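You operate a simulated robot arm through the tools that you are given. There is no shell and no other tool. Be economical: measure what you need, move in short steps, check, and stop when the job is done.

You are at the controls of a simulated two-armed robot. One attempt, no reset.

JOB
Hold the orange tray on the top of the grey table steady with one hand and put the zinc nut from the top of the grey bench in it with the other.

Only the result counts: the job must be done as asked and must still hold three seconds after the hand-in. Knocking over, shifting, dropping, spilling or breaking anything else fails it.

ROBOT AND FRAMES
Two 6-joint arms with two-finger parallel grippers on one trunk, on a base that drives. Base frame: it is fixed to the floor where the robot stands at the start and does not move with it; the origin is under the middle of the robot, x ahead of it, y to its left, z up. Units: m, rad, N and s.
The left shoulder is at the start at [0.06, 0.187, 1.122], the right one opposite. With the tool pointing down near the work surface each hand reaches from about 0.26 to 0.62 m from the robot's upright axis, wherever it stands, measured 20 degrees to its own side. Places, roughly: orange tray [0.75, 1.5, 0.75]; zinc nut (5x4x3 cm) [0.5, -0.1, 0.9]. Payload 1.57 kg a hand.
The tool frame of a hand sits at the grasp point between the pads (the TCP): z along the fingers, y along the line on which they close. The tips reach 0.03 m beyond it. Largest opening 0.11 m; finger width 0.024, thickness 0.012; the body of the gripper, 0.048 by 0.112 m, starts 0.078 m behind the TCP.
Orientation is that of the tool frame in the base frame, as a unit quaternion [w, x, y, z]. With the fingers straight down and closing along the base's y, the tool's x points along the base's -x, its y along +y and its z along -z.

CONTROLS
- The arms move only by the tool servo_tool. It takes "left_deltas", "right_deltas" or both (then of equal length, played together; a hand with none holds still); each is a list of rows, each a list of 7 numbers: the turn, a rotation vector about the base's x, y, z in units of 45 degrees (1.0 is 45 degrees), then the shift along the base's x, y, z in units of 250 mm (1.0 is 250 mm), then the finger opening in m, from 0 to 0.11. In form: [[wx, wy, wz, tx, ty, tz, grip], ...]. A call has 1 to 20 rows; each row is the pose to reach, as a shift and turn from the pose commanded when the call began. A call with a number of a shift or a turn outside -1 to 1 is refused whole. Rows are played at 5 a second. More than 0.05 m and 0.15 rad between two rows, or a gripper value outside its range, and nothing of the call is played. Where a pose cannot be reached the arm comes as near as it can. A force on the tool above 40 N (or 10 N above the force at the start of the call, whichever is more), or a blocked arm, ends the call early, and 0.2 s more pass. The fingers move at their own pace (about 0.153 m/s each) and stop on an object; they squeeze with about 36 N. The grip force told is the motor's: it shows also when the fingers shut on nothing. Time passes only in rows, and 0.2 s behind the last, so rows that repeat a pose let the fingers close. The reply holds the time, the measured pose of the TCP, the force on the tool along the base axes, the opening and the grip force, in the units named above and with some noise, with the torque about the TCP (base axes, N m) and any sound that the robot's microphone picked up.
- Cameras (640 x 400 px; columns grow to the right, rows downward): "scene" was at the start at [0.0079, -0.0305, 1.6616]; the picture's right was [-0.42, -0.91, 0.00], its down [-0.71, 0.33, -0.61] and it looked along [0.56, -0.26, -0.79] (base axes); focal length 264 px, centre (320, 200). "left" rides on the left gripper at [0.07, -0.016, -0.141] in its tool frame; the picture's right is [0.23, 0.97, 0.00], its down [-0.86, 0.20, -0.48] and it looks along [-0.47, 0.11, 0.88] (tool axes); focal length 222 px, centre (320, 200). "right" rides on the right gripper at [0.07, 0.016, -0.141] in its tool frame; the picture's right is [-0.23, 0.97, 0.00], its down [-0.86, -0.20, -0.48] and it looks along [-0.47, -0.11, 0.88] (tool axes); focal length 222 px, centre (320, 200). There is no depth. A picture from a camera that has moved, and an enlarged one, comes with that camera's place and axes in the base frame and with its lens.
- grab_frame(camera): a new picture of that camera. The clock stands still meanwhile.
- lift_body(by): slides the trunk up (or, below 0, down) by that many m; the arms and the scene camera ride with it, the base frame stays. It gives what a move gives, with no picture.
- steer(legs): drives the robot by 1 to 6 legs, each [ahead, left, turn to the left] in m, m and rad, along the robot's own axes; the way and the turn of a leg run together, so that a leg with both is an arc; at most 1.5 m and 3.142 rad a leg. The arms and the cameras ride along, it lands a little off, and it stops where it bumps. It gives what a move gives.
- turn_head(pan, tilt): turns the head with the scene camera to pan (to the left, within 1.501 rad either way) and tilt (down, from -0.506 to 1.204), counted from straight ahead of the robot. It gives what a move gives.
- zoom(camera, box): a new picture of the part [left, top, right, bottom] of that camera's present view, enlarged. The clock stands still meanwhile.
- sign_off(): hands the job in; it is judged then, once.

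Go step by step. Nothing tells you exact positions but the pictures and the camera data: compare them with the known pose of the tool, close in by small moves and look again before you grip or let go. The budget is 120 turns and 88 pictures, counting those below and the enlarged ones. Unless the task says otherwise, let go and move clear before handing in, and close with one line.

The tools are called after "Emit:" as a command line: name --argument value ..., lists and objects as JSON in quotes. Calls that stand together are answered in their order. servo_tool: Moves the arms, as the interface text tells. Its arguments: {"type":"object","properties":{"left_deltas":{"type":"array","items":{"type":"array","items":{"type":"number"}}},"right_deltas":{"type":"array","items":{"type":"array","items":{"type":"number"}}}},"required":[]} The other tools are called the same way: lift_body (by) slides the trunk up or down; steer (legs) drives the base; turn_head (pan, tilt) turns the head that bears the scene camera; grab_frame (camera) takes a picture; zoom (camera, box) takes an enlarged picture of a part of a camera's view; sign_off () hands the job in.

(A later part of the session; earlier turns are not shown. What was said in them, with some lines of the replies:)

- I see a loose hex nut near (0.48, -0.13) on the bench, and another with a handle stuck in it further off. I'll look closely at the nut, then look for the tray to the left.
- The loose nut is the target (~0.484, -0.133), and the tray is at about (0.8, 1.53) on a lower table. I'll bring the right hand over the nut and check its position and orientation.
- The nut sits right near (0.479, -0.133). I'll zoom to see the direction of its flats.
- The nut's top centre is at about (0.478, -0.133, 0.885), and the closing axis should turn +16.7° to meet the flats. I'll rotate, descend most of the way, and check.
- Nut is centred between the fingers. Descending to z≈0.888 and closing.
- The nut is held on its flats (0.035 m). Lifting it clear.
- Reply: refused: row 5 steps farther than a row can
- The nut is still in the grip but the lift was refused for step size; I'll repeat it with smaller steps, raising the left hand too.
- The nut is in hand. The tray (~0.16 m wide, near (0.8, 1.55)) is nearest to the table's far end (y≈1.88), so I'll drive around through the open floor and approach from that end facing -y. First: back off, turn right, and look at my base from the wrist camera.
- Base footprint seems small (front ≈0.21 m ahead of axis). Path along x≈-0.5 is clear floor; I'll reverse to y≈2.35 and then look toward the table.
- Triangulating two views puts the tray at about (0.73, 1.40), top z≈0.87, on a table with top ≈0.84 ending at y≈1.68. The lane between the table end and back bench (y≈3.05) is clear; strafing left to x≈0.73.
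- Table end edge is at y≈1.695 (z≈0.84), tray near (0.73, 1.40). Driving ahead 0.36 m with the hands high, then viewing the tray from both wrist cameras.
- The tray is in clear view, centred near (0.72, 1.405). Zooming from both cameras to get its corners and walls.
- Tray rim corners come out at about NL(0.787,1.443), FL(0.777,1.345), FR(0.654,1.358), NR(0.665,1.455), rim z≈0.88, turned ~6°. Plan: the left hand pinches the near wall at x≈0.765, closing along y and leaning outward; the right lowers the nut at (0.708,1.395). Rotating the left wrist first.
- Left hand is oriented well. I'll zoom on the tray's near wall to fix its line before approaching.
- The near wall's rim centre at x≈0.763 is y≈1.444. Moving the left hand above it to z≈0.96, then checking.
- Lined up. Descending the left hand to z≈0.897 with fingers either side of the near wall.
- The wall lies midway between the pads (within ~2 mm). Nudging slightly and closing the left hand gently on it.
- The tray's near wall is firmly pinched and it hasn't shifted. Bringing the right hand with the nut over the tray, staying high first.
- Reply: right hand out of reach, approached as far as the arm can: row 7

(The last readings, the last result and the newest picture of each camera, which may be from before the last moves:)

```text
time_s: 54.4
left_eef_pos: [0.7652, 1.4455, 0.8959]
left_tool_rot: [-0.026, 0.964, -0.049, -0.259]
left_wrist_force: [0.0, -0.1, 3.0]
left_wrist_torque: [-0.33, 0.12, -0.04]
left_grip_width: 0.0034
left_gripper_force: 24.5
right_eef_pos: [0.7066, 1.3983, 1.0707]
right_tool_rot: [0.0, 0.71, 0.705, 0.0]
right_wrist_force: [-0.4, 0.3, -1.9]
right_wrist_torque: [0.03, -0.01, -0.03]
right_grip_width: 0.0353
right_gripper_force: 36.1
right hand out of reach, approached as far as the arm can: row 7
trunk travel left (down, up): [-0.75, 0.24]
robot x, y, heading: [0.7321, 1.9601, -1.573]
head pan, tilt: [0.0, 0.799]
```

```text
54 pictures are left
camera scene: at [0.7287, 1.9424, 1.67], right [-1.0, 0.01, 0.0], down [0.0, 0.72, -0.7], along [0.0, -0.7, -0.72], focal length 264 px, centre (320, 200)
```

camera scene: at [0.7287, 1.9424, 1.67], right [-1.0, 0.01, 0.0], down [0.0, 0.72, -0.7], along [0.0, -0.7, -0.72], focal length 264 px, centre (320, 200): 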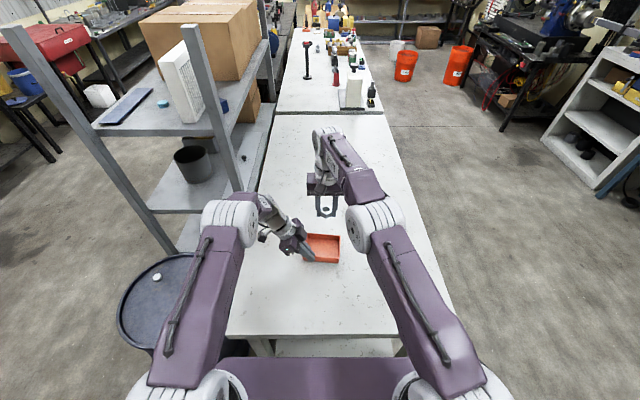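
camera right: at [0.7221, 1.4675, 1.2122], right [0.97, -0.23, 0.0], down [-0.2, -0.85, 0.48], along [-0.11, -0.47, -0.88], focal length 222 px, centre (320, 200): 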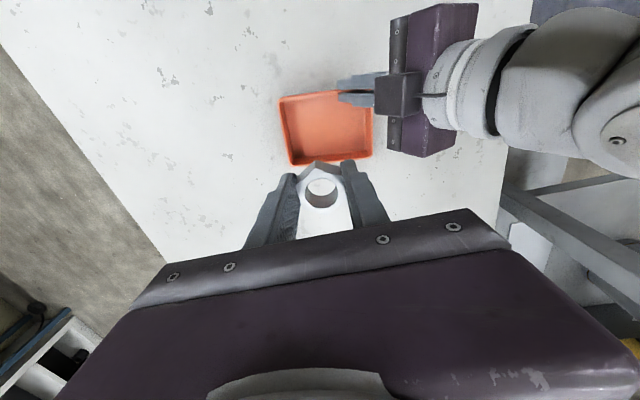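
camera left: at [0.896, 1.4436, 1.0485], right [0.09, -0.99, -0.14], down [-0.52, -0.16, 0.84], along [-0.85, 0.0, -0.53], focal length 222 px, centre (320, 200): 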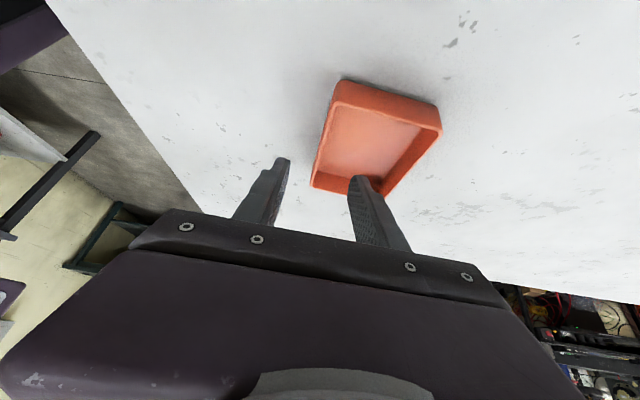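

Target position reached. Descending to about z=0.94 and checking alignment.

Emit:
servo_tool --right_deltas '[[0, 0, 0, 0, 0, -0.12, 0.02], [0, 0, 0, 0, 0, -0.24, 0.02], [0, 0, 0, 0, 0, -0.36, 0.02], [0, 0, 0, 0, 0, -0.45, 0.02], [0, 0, 0, 0, 0, -0.52, 0.02], [0, 0, 0, 0, 0, -0.52, 0.02]]'

Emit:
grab_frame --camera "right"

Emit:
zoom --camera "scene" --box '[242, 182, 402, 282]'

```text
time_s: 55.8
left_eef_pos: [0.7651, 1.4446, 0.8973]
left_tool_rot: [-0.026, 0.964, -0.049, -0.258]
left_wrist_force: [-1.3, -0.3, 2.9]
left_wrist_torque: [-0.38, 0.07, -0.03]
left_grip_width: 0.0032
left_gripper_force: 24.5
right_eef_pos: [0.7041, 1.3963, 0.9376]
right_tool_rot: [0.0, 0.709, 0.705, 0.0]
right_wrist_force: [0.1, 0.2, -0.7]
right_wrist_torque: [0.05, -0.01, 0.01]
right_grip_width: 0.0357
right_gripper_force: 35.8
trunk travel left (down, up): [-0.75, 0.24]
robot x, y, heading: [0.7324, 1.9594, -1.575]
head pan, tilt: [0.0, 0.799]
```

```text
53 pictures are left
camera right: at [0.7198, 1.4665, 1.0795], right [0.97, -0.23, 0.0], down [-0.2, -0.85, 0.48], along [-0.11, -0.47, -0.88], focal length 222 px, centre (320, 200)
```

right: 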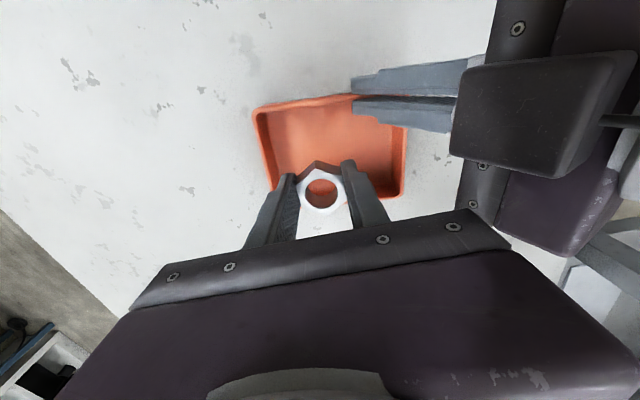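

```text
4.00 times, centred on (322, 232) of scene
camera zoom: at [0.7287, 1.9423, 1.6701], right [-1.0, 0.01, 0.0], down [0.0, 0.72, -0.7], along [0.0, -0.7, -0.72], focal length 1057 px, centre (312, 72)
```

zoom: 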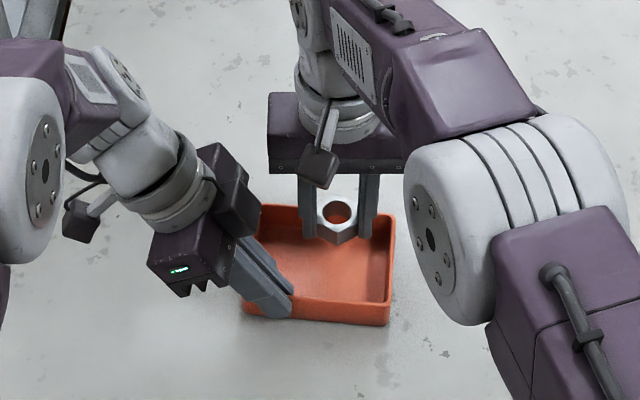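

Nut is over the tray interior, clear of the walls and the left finger. Lowering until it nearly sits on the tray floor.

Emit:
servo_tool --right_deltas '[[0, 0, 0, 0.012, 0.012, -0.05, 0.02], [0, 0, 0, 0.012, 0.012, -0.1, 0.02], [0, 0, 0, 0.012, 0.012, -0.14, 0.02], [0, 0, 0, 0.012, 0.012, -0.16, 0.02], [0, 0, 0, 0.012, 0.012, -0.168, 0.02], [0, 0, 0, 0.012, 0.012, -0.168, 0.02]]'

Emit:
zoom --camera "scene" --box '[262, 202, 374, 272]'

Emit:
zoom --camera "left" --box '[230, 60, 486, 220]'

```text
time_s: 57.1
left_eef_pos: [0.7654, 1.4456, 0.8962]
left_tool_rot: [-0.025, 0.964, -0.049, -0.259]
left_wrist_force: [0.1, -0.3, 2.5]
left_wrist_torque: [-0.32, 0.07, 0.02]
left_grip_width: 0.0036
left_gripper_force: 24.5
right_eef_pos: [0.7079, 1.3995, 0.8976]
right_tool_rot: [0.0, 0.709, 0.705, 0.0]
right_wrist_force: [0.4, 0.9, -0.7]
right_wrist_torque: [-0.01, 0.03, 0.02]
right_grip_width: 0.0353
right_gripper_force: 35.9
trunk travel left (down, up): [-0.75, 0.24]
robot x, y, heading: [0.7304, 1.9621, -1.572]
head pan, tilt: [0.0, 0.799]
```

```text
5.71 times, centred on (318, 237) of scene
camera zoom: at [0.7287, 1.9423, 1.6701], right [-1.0, 0.01, 0.0], down [0.0, 0.72, -0.7], along [0.0, -0.7, -0.72], focal length 1511 px, centre (331, -11)
```

zoom: 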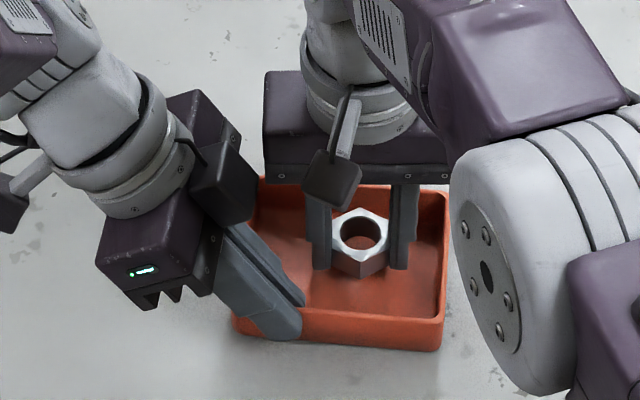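

```text
2.50 times, centred on (358, 140) of left
camera zoom: at [0.897, 1.4452, 0.9848], right [0.09, -0.99, -0.14], down [-0.52, -0.16, 0.84], along [-0.85, 0.0, -0.53], focal length 555 px, centre (225, 350)
```

zoom: 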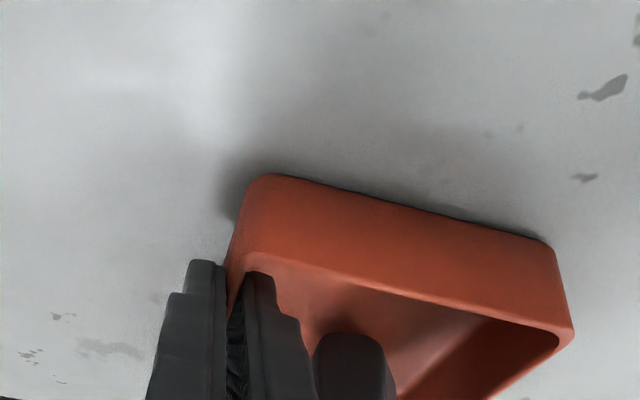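

No contact yet. Lowering in 2 mm steps until it touches.

Emit:
servo_tool --right_deltas '[[0, 0, 0, 0, 0, -0.008, 0.02], [0, 0, 0, 0, 0, -0.012, 0.02], [0, 0, 0, 0, 0, -0.012, 0.02]]'

```text
time_s: 58.0
left_eef_pos: [0.7655, 1.4449, 0.8969]
left_tool_rot: [-0.026, 0.964, -0.048, -0.259]
left_wrist_force: [-1.3, 0.0, 2.6]
left_wrist_torque: [-0.35, 0.06, -0.02]
left_grip_width: 0.0035
left_gripper_force: 24.5
right_eef_pos: [0.7093, 1.4008, 0.8947]
right_tool_rot: [0.0, 0.709, 0.706, 0.001]
right_wrist_force: [-0.1, 0.6, -1.1]
right_wrist_torque: [-0.04, 0.04, 0.0]
right_grip_width: 0.0354
right_gripper_force: 35.8
trunk travel left (down, up): [-0.75, 0.24]
robot x, y, heading: [0.7296, 1.9632, -1.576]
head pan, tilt: [0.0, 0.799]
```

Emit:
servo_tool --right_deltas '[[0, 0, 0, 0, 0, -0.006, 0.02], [0, 0, 0, 0, 0, -0.012, 0.02], [0, 0, 0, 0, 0, -0.018, 0.02], [0, 0, 0, 0, 0, -0.018, 0.02]]'

```text
time_s: 59.0
left_eef_pos: [0.7664, 1.4444, 0.8961]
left_tool_rot: [-0.025, 0.964, -0.049, -0.259]
left_wrist_force: [0.0, 0.0, 2.3]
left_wrist_torque: [-0.34, 0.03, -0.02]
left_grip_width: 0.0035
left_gripper_force: 24.3
right_eef_pos: [0.7087, 1.401, 0.8904]
right_tool_rot: [0.0, 0.709, 0.705, 0.0]
right_wrist_force: [-0.3, 0.1, -0.7]
right_wrist_torque: [-0.02, -0.01, 0.01]
right_grip_width: 0.0354
right_gripper_force: 35.9
trunk travel left (down, up): [-0.75, 0.24]
robot x, y, heading: [0.7288, 1.963, -1.575]
head pan, tilt: [0.0, 0.799]
```

Still no contact at TCP z=0.890 (the table is a bit lower than assumed); continuing down slowly.

Emit:
servo_tool --right_deltas '[[0, 0, 0, 0, 0, -0.008, 0.02], [0, 0, 0, 0, 0, -0.016, 0.02], [0, 0, 0, 0, 0, -0.024, 0.02], [0, 0, 0, 0, 0, -0.032, 0.02], [0, 0, 0, 0, 0, -0.032, 0.02]]'

Emit:
zoom --camera "scene" --box '[262, 202, 374, 272]'

```text
time_s: 60.1
left_eef_pos: [0.7652, 1.445, 0.897]
left_tool_rot: [-0.025, 0.965, -0.048, -0.258]
left_wrist_force: [-5.6, -11.4, -19.1]
left_wrist_torque: [-0.58, -0.08, 0.22]
left_grip_width: 0.0034
left_gripper_force: 24.5
right_eef_pos: [0.7082, 1.4004, 0.8857]
right_tool_rot: [0.002, 0.709, 0.705, 0.0]
right_wrist_force: [1.7, 8.7, 35.0]
right_wrist_torque: [0.65, -0.05, 0.17]
right_grip_width: 0.0356
right_gripper_force: 36.3
trunk travel left (down, up): [-0.75, 0.24]
robot x, y, heading: [0.73, 1.9628, -1.578]
head pan, tilt: [0.0, 0.799]
```

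```text
5.71 times, centred on (318, 237) of scene
camera zoom: at [0.7282, 1.944, 1.6702], right [-1.0, 0.01, 0.0], down [0.0, 0.72, -0.7], along [0.0, -0.7, -0.72], focal length 1511 px, centre (331, -11)
```

zoom: 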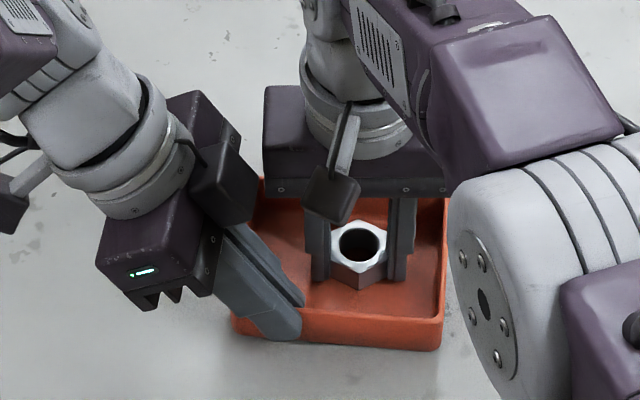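

The nut is on the tray floor (35 N). Easing up to unload, then opening to 0.05.

Emit:
servo_tool --right_deltas '[[0, 0, 0, 0, 0, 0.01, 0.02], [0, 0, 0, 0, 0, 0.018, 0.02], [0, 0, 0, 0, 0, 0.018, 0.02]]'

Emit:
servo_tool --right_deltas '[[0, 0, 0, 0, 0, 0, 0.04], [0, 0, 0, 0, 0, 0, 0.05], [0, 0, 0, 0, 0, 0, 0.05], [0, 0, 0, 0, 0, 0, 0.05]]'

Emit:
zoom --camera "scene" --box '[262, 202, 374, 272]'

Emit:
grab_frame --camera "right"

```text
time_s: 61.0
left_eef_pos: [0.7658, 1.4451, 0.8975]
left_tool_rot: [-0.026, 0.965, -0.048, -0.258]
left_wrist_force: [-0.3, 2.2, 3.9]
left_wrist_torque: [-0.28, 0.01, 0.01]
left_grip_width: 0.0031
left_gripper_force: 24.2
right_eef_pos: [0.7085, 1.4023, 0.8876]
right_tool_rot: [-0.001, 0.709, 0.705, 0.0]
right_wrist_force: [0.2, 0.1, -0.6]
right_wrist_torque: [0.01, 0.0, -0.01]
right_grip_width: 0.0355
right_gripper_force: 35.8
trunk travel left (down, up): [-0.75, 0.24]
robot x, y, heading: [0.7301, 1.96, -1.577]
head pan, tilt: [0.0, 0.799]
```

```text
time_s: 62.0
left_eef_pos: [0.7637, 1.4449, 0.8963]
left_tool_rot: [-0.026, 0.964, -0.049, -0.259]
left_wrist_force: [0.6, 0.9, 2.4]
left_wrist_torque: [-0.33, 0.13, -0.01]
left_grip_width: 0.0035
left_gripper_force: 24.3
right_eef_pos: [0.7096, 1.4004, 0.8879]
right_tool_rot: [0.0, 0.709, 0.705, 0.0]
right_wrist_force: [0.2, -0.3, -0.5]
right_wrist_torque: [0.01, 0.01, -0.03]
right_grip_width: 0.0501
right_gripper_force: 0.0
trunk travel left (down, up): [-0.75, 0.24]
robot x, y, heading: [0.7271, 1.9646, -1.576]
head pan, tilt: [0.0, 0.799]
```

```text
5.71 times, centred on (318, 237) of scene
camera zoom: at [0.7289, 1.9427, 1.6701], right [-1.0, 0.01, 0.0], down [0.0, 0.72, -0.7], along [0.0, -0.7, -0.72], focal length 1511 px, centre (331, -11)
```

zoom: 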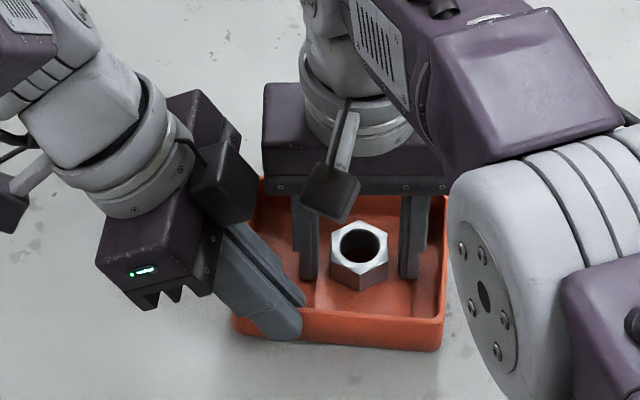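

```text
47 pictures are left
camera right: at [0.7243, 1.4706, 1.0288], right [0.97, -0.23, 0.0], down [-0.2, -0.85, 0.48], along [-0.11, -0.47, -0.88], focal length 222 px, centre (320, 200)
```

right: 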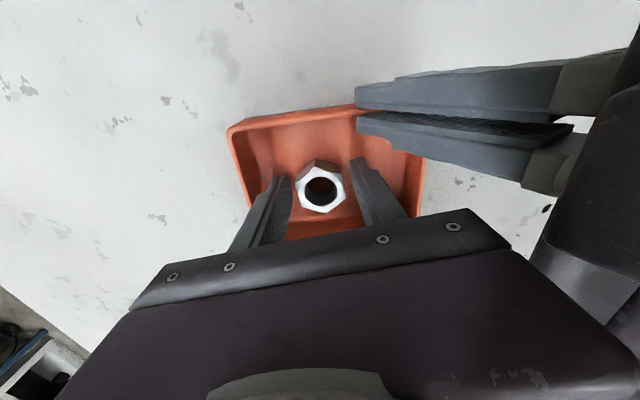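

The nut rests in the tray, fingers clear on both sides. Raising the right hand straight up and then moving it away to the right.

Emit:
servo_tool --right_deltas '[[0, 0, 0, 0, 0, 0.06, 0.05], [0, 0, 0, 0, 0, 0.16, 0.05], [0, 0, 0, 0, 0, 0.3, 0.05], [0, 0, 0, 0, 0, 0.45, 0.05], [0, 0, 0, -0.1, 0.05, 0.6, 0.05], [0, 0, 0, -0.22, 0.15, 0.68, 0.05], [0, 0, 0, -0.36, 0.25, 0.75, 0.05], [0, 0, 0, -0.5, 0.35, 0.8, 0.05], [0, 0, 0, -0.65, 0.45, 0.85, 0.05], [0, 0, 0, -0.8, 0.55, 0.85, 0.05], [0, 0, 0, -0.8, 0.55, 0.85, 0.05]]'

Emit:
zoom --camera "scene" --box '[262, 202, 374, 272]'

```text
time_s: 64.3
left_eef_pos: [0.7649, 1.4451, 0.8973]
left_tool_rot: [-0.027, 0.964, -0.051, -0.258]
left_wrist_force: [0.0, 1.2, 3.1]
left_wrist_torque: [-0.35, -0.17, -0.05]
left_grip_width: 0.0035
left_gripper_force: 24.9
right_eef_pos: [0.5102, 1.5362, 1.0975]
right_tool_rot: [0.0, 0.709, 0.705, 0.0]
right_wrist_force: [0.4, -0.6, 0.0]
right_wrist_torque: [0.03, 0.01, -0.02]
right_grip_width: 0.05
right_gripper_force: 0.0
trunk travel left (down, up): [-0.75, 0.24]
robot x, y, heading: [0.7306, 1.9659, -1.576]
head pan, tilt: [0.0, 0.799]
```

```text
5.71 times, centred on (318, 237) of scene
camera zoom: at [0.7292, 1.9425, 1.6701], right [-1.0, 0.01, 0.0], down [0.0, 0.72, -0.7], along [0.0, -0.7, -0.72], focal length 1511 px, centre (331, -11)
```

zoom: 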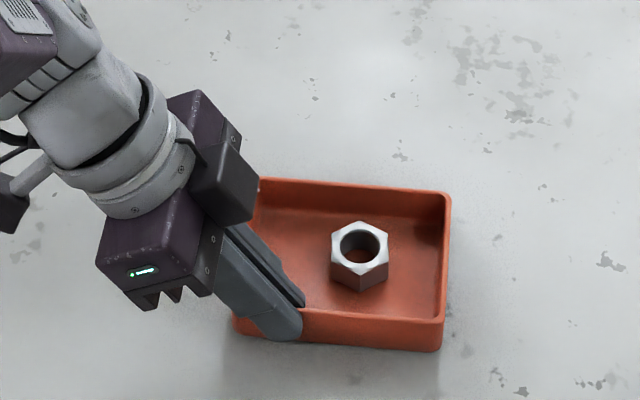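

Nut lies flat in the tray. Now opening the left hand a little and rising straight up, then outward.

Emit:
servo_tool --left_deltas '[[0, 0, 0, 0, 0, 0, 0.015], [0, 0, 0, 0, 0, 0, 0.03], [0, 0, 0, 0, 0, 0, 0.03], [0, 0, 0, 0, 0, 0.05, 0.03], [0, 0, 0, 0, 0, 0.12, 0.03], [0, 0, 0, 0, 0, 0.22, 0.03], [0, 0, 0, 0, 0, 0.35, 0.03], [0, 0, 0, 0.08, 0, 0.5, 0.03], [0, 0, 0, 0.2, 0, 0.6, 0.03], [0, 0, 0, 0.3, 0, 0.7, 0.03], [0, 0, 0, 0.3, 0, 0.7, 0.03]]'

Emit:
grab_frame --camera "scene"

Emit:
zoom --camera "scene" --box '[262, 202, 374, 272]'

```text
time_s: 66.8
left_eef_pos: [0.8382, 1.4454, 1.0698]
left_tool_rot: [-0.027, 0.965, -0.05, -0.258]
left_wrist_force: [0.8, 0.3, -0.1]
left_wrist_torque: [-0.01, -0.02, 0.0]
left_grip_width: 0.03
left_gripper_force: 0.1
right_eef_pos: [0.5104, 1.5345, 1.0974]
right_tool_rot: [0.0, 0.709, 0.705, -0.001]
right_wrist_force: [0.6, -0.3, 0.4]
right_wrist_torque: [0.01, -0.02, 0.0]
right_grip_width: 0.05
right_gripper_force: 0.0
trunk travel left (down, up): [-0.75, 0.24]
robot x, y, heading: [0.7316, 1.9602, -1.575]
head pan, tilt: [0.0, 0.799]
```

```text
45 pictures are left
camera scene: at [0.7283, 1.9418, 1.67], right [-1.0, 0.01, 0.0], down [0.0, 0.72, -0.7], along [0.0, -0.7, -0.72], focal length 264 px, centre (320, 200)
```

scene: 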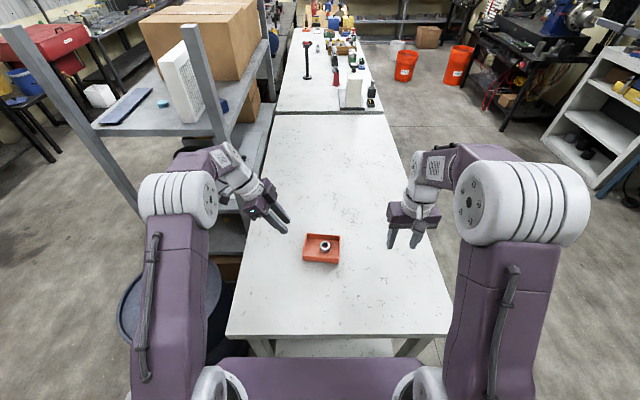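

```text
5.71 times, centred on (318, 237) of scene
camera zoom: at [0.7283, 1.9418, 1.67], right [-1.0, 0.01, 0.0], down [0.0, 0.72, -0.7], along [0.0, -0.7, -0.72], focal length 1511 px, centre (331, -11)
```

zoom: 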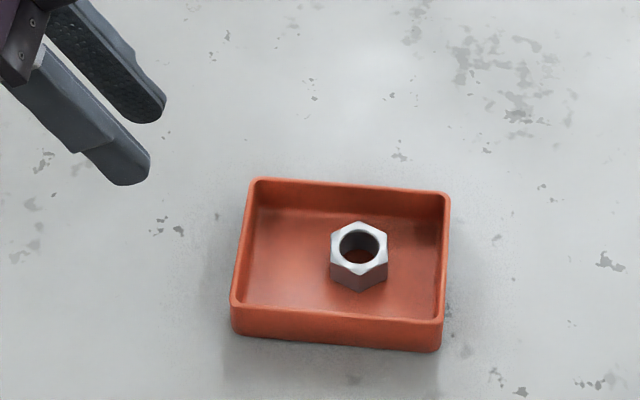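

The nut sits in the tray, the tray is where it was, and both hands are clear. Handing in.

Emit:
sign_off

```text
The job is handed in.
```

The zinc nut is lying flat in the orange tray. The left hand held the tray's near wall while the right hand set the nut down. Both hands are clear, and the last picture shows the tray where it was before, with no other object disturbed that I could see.
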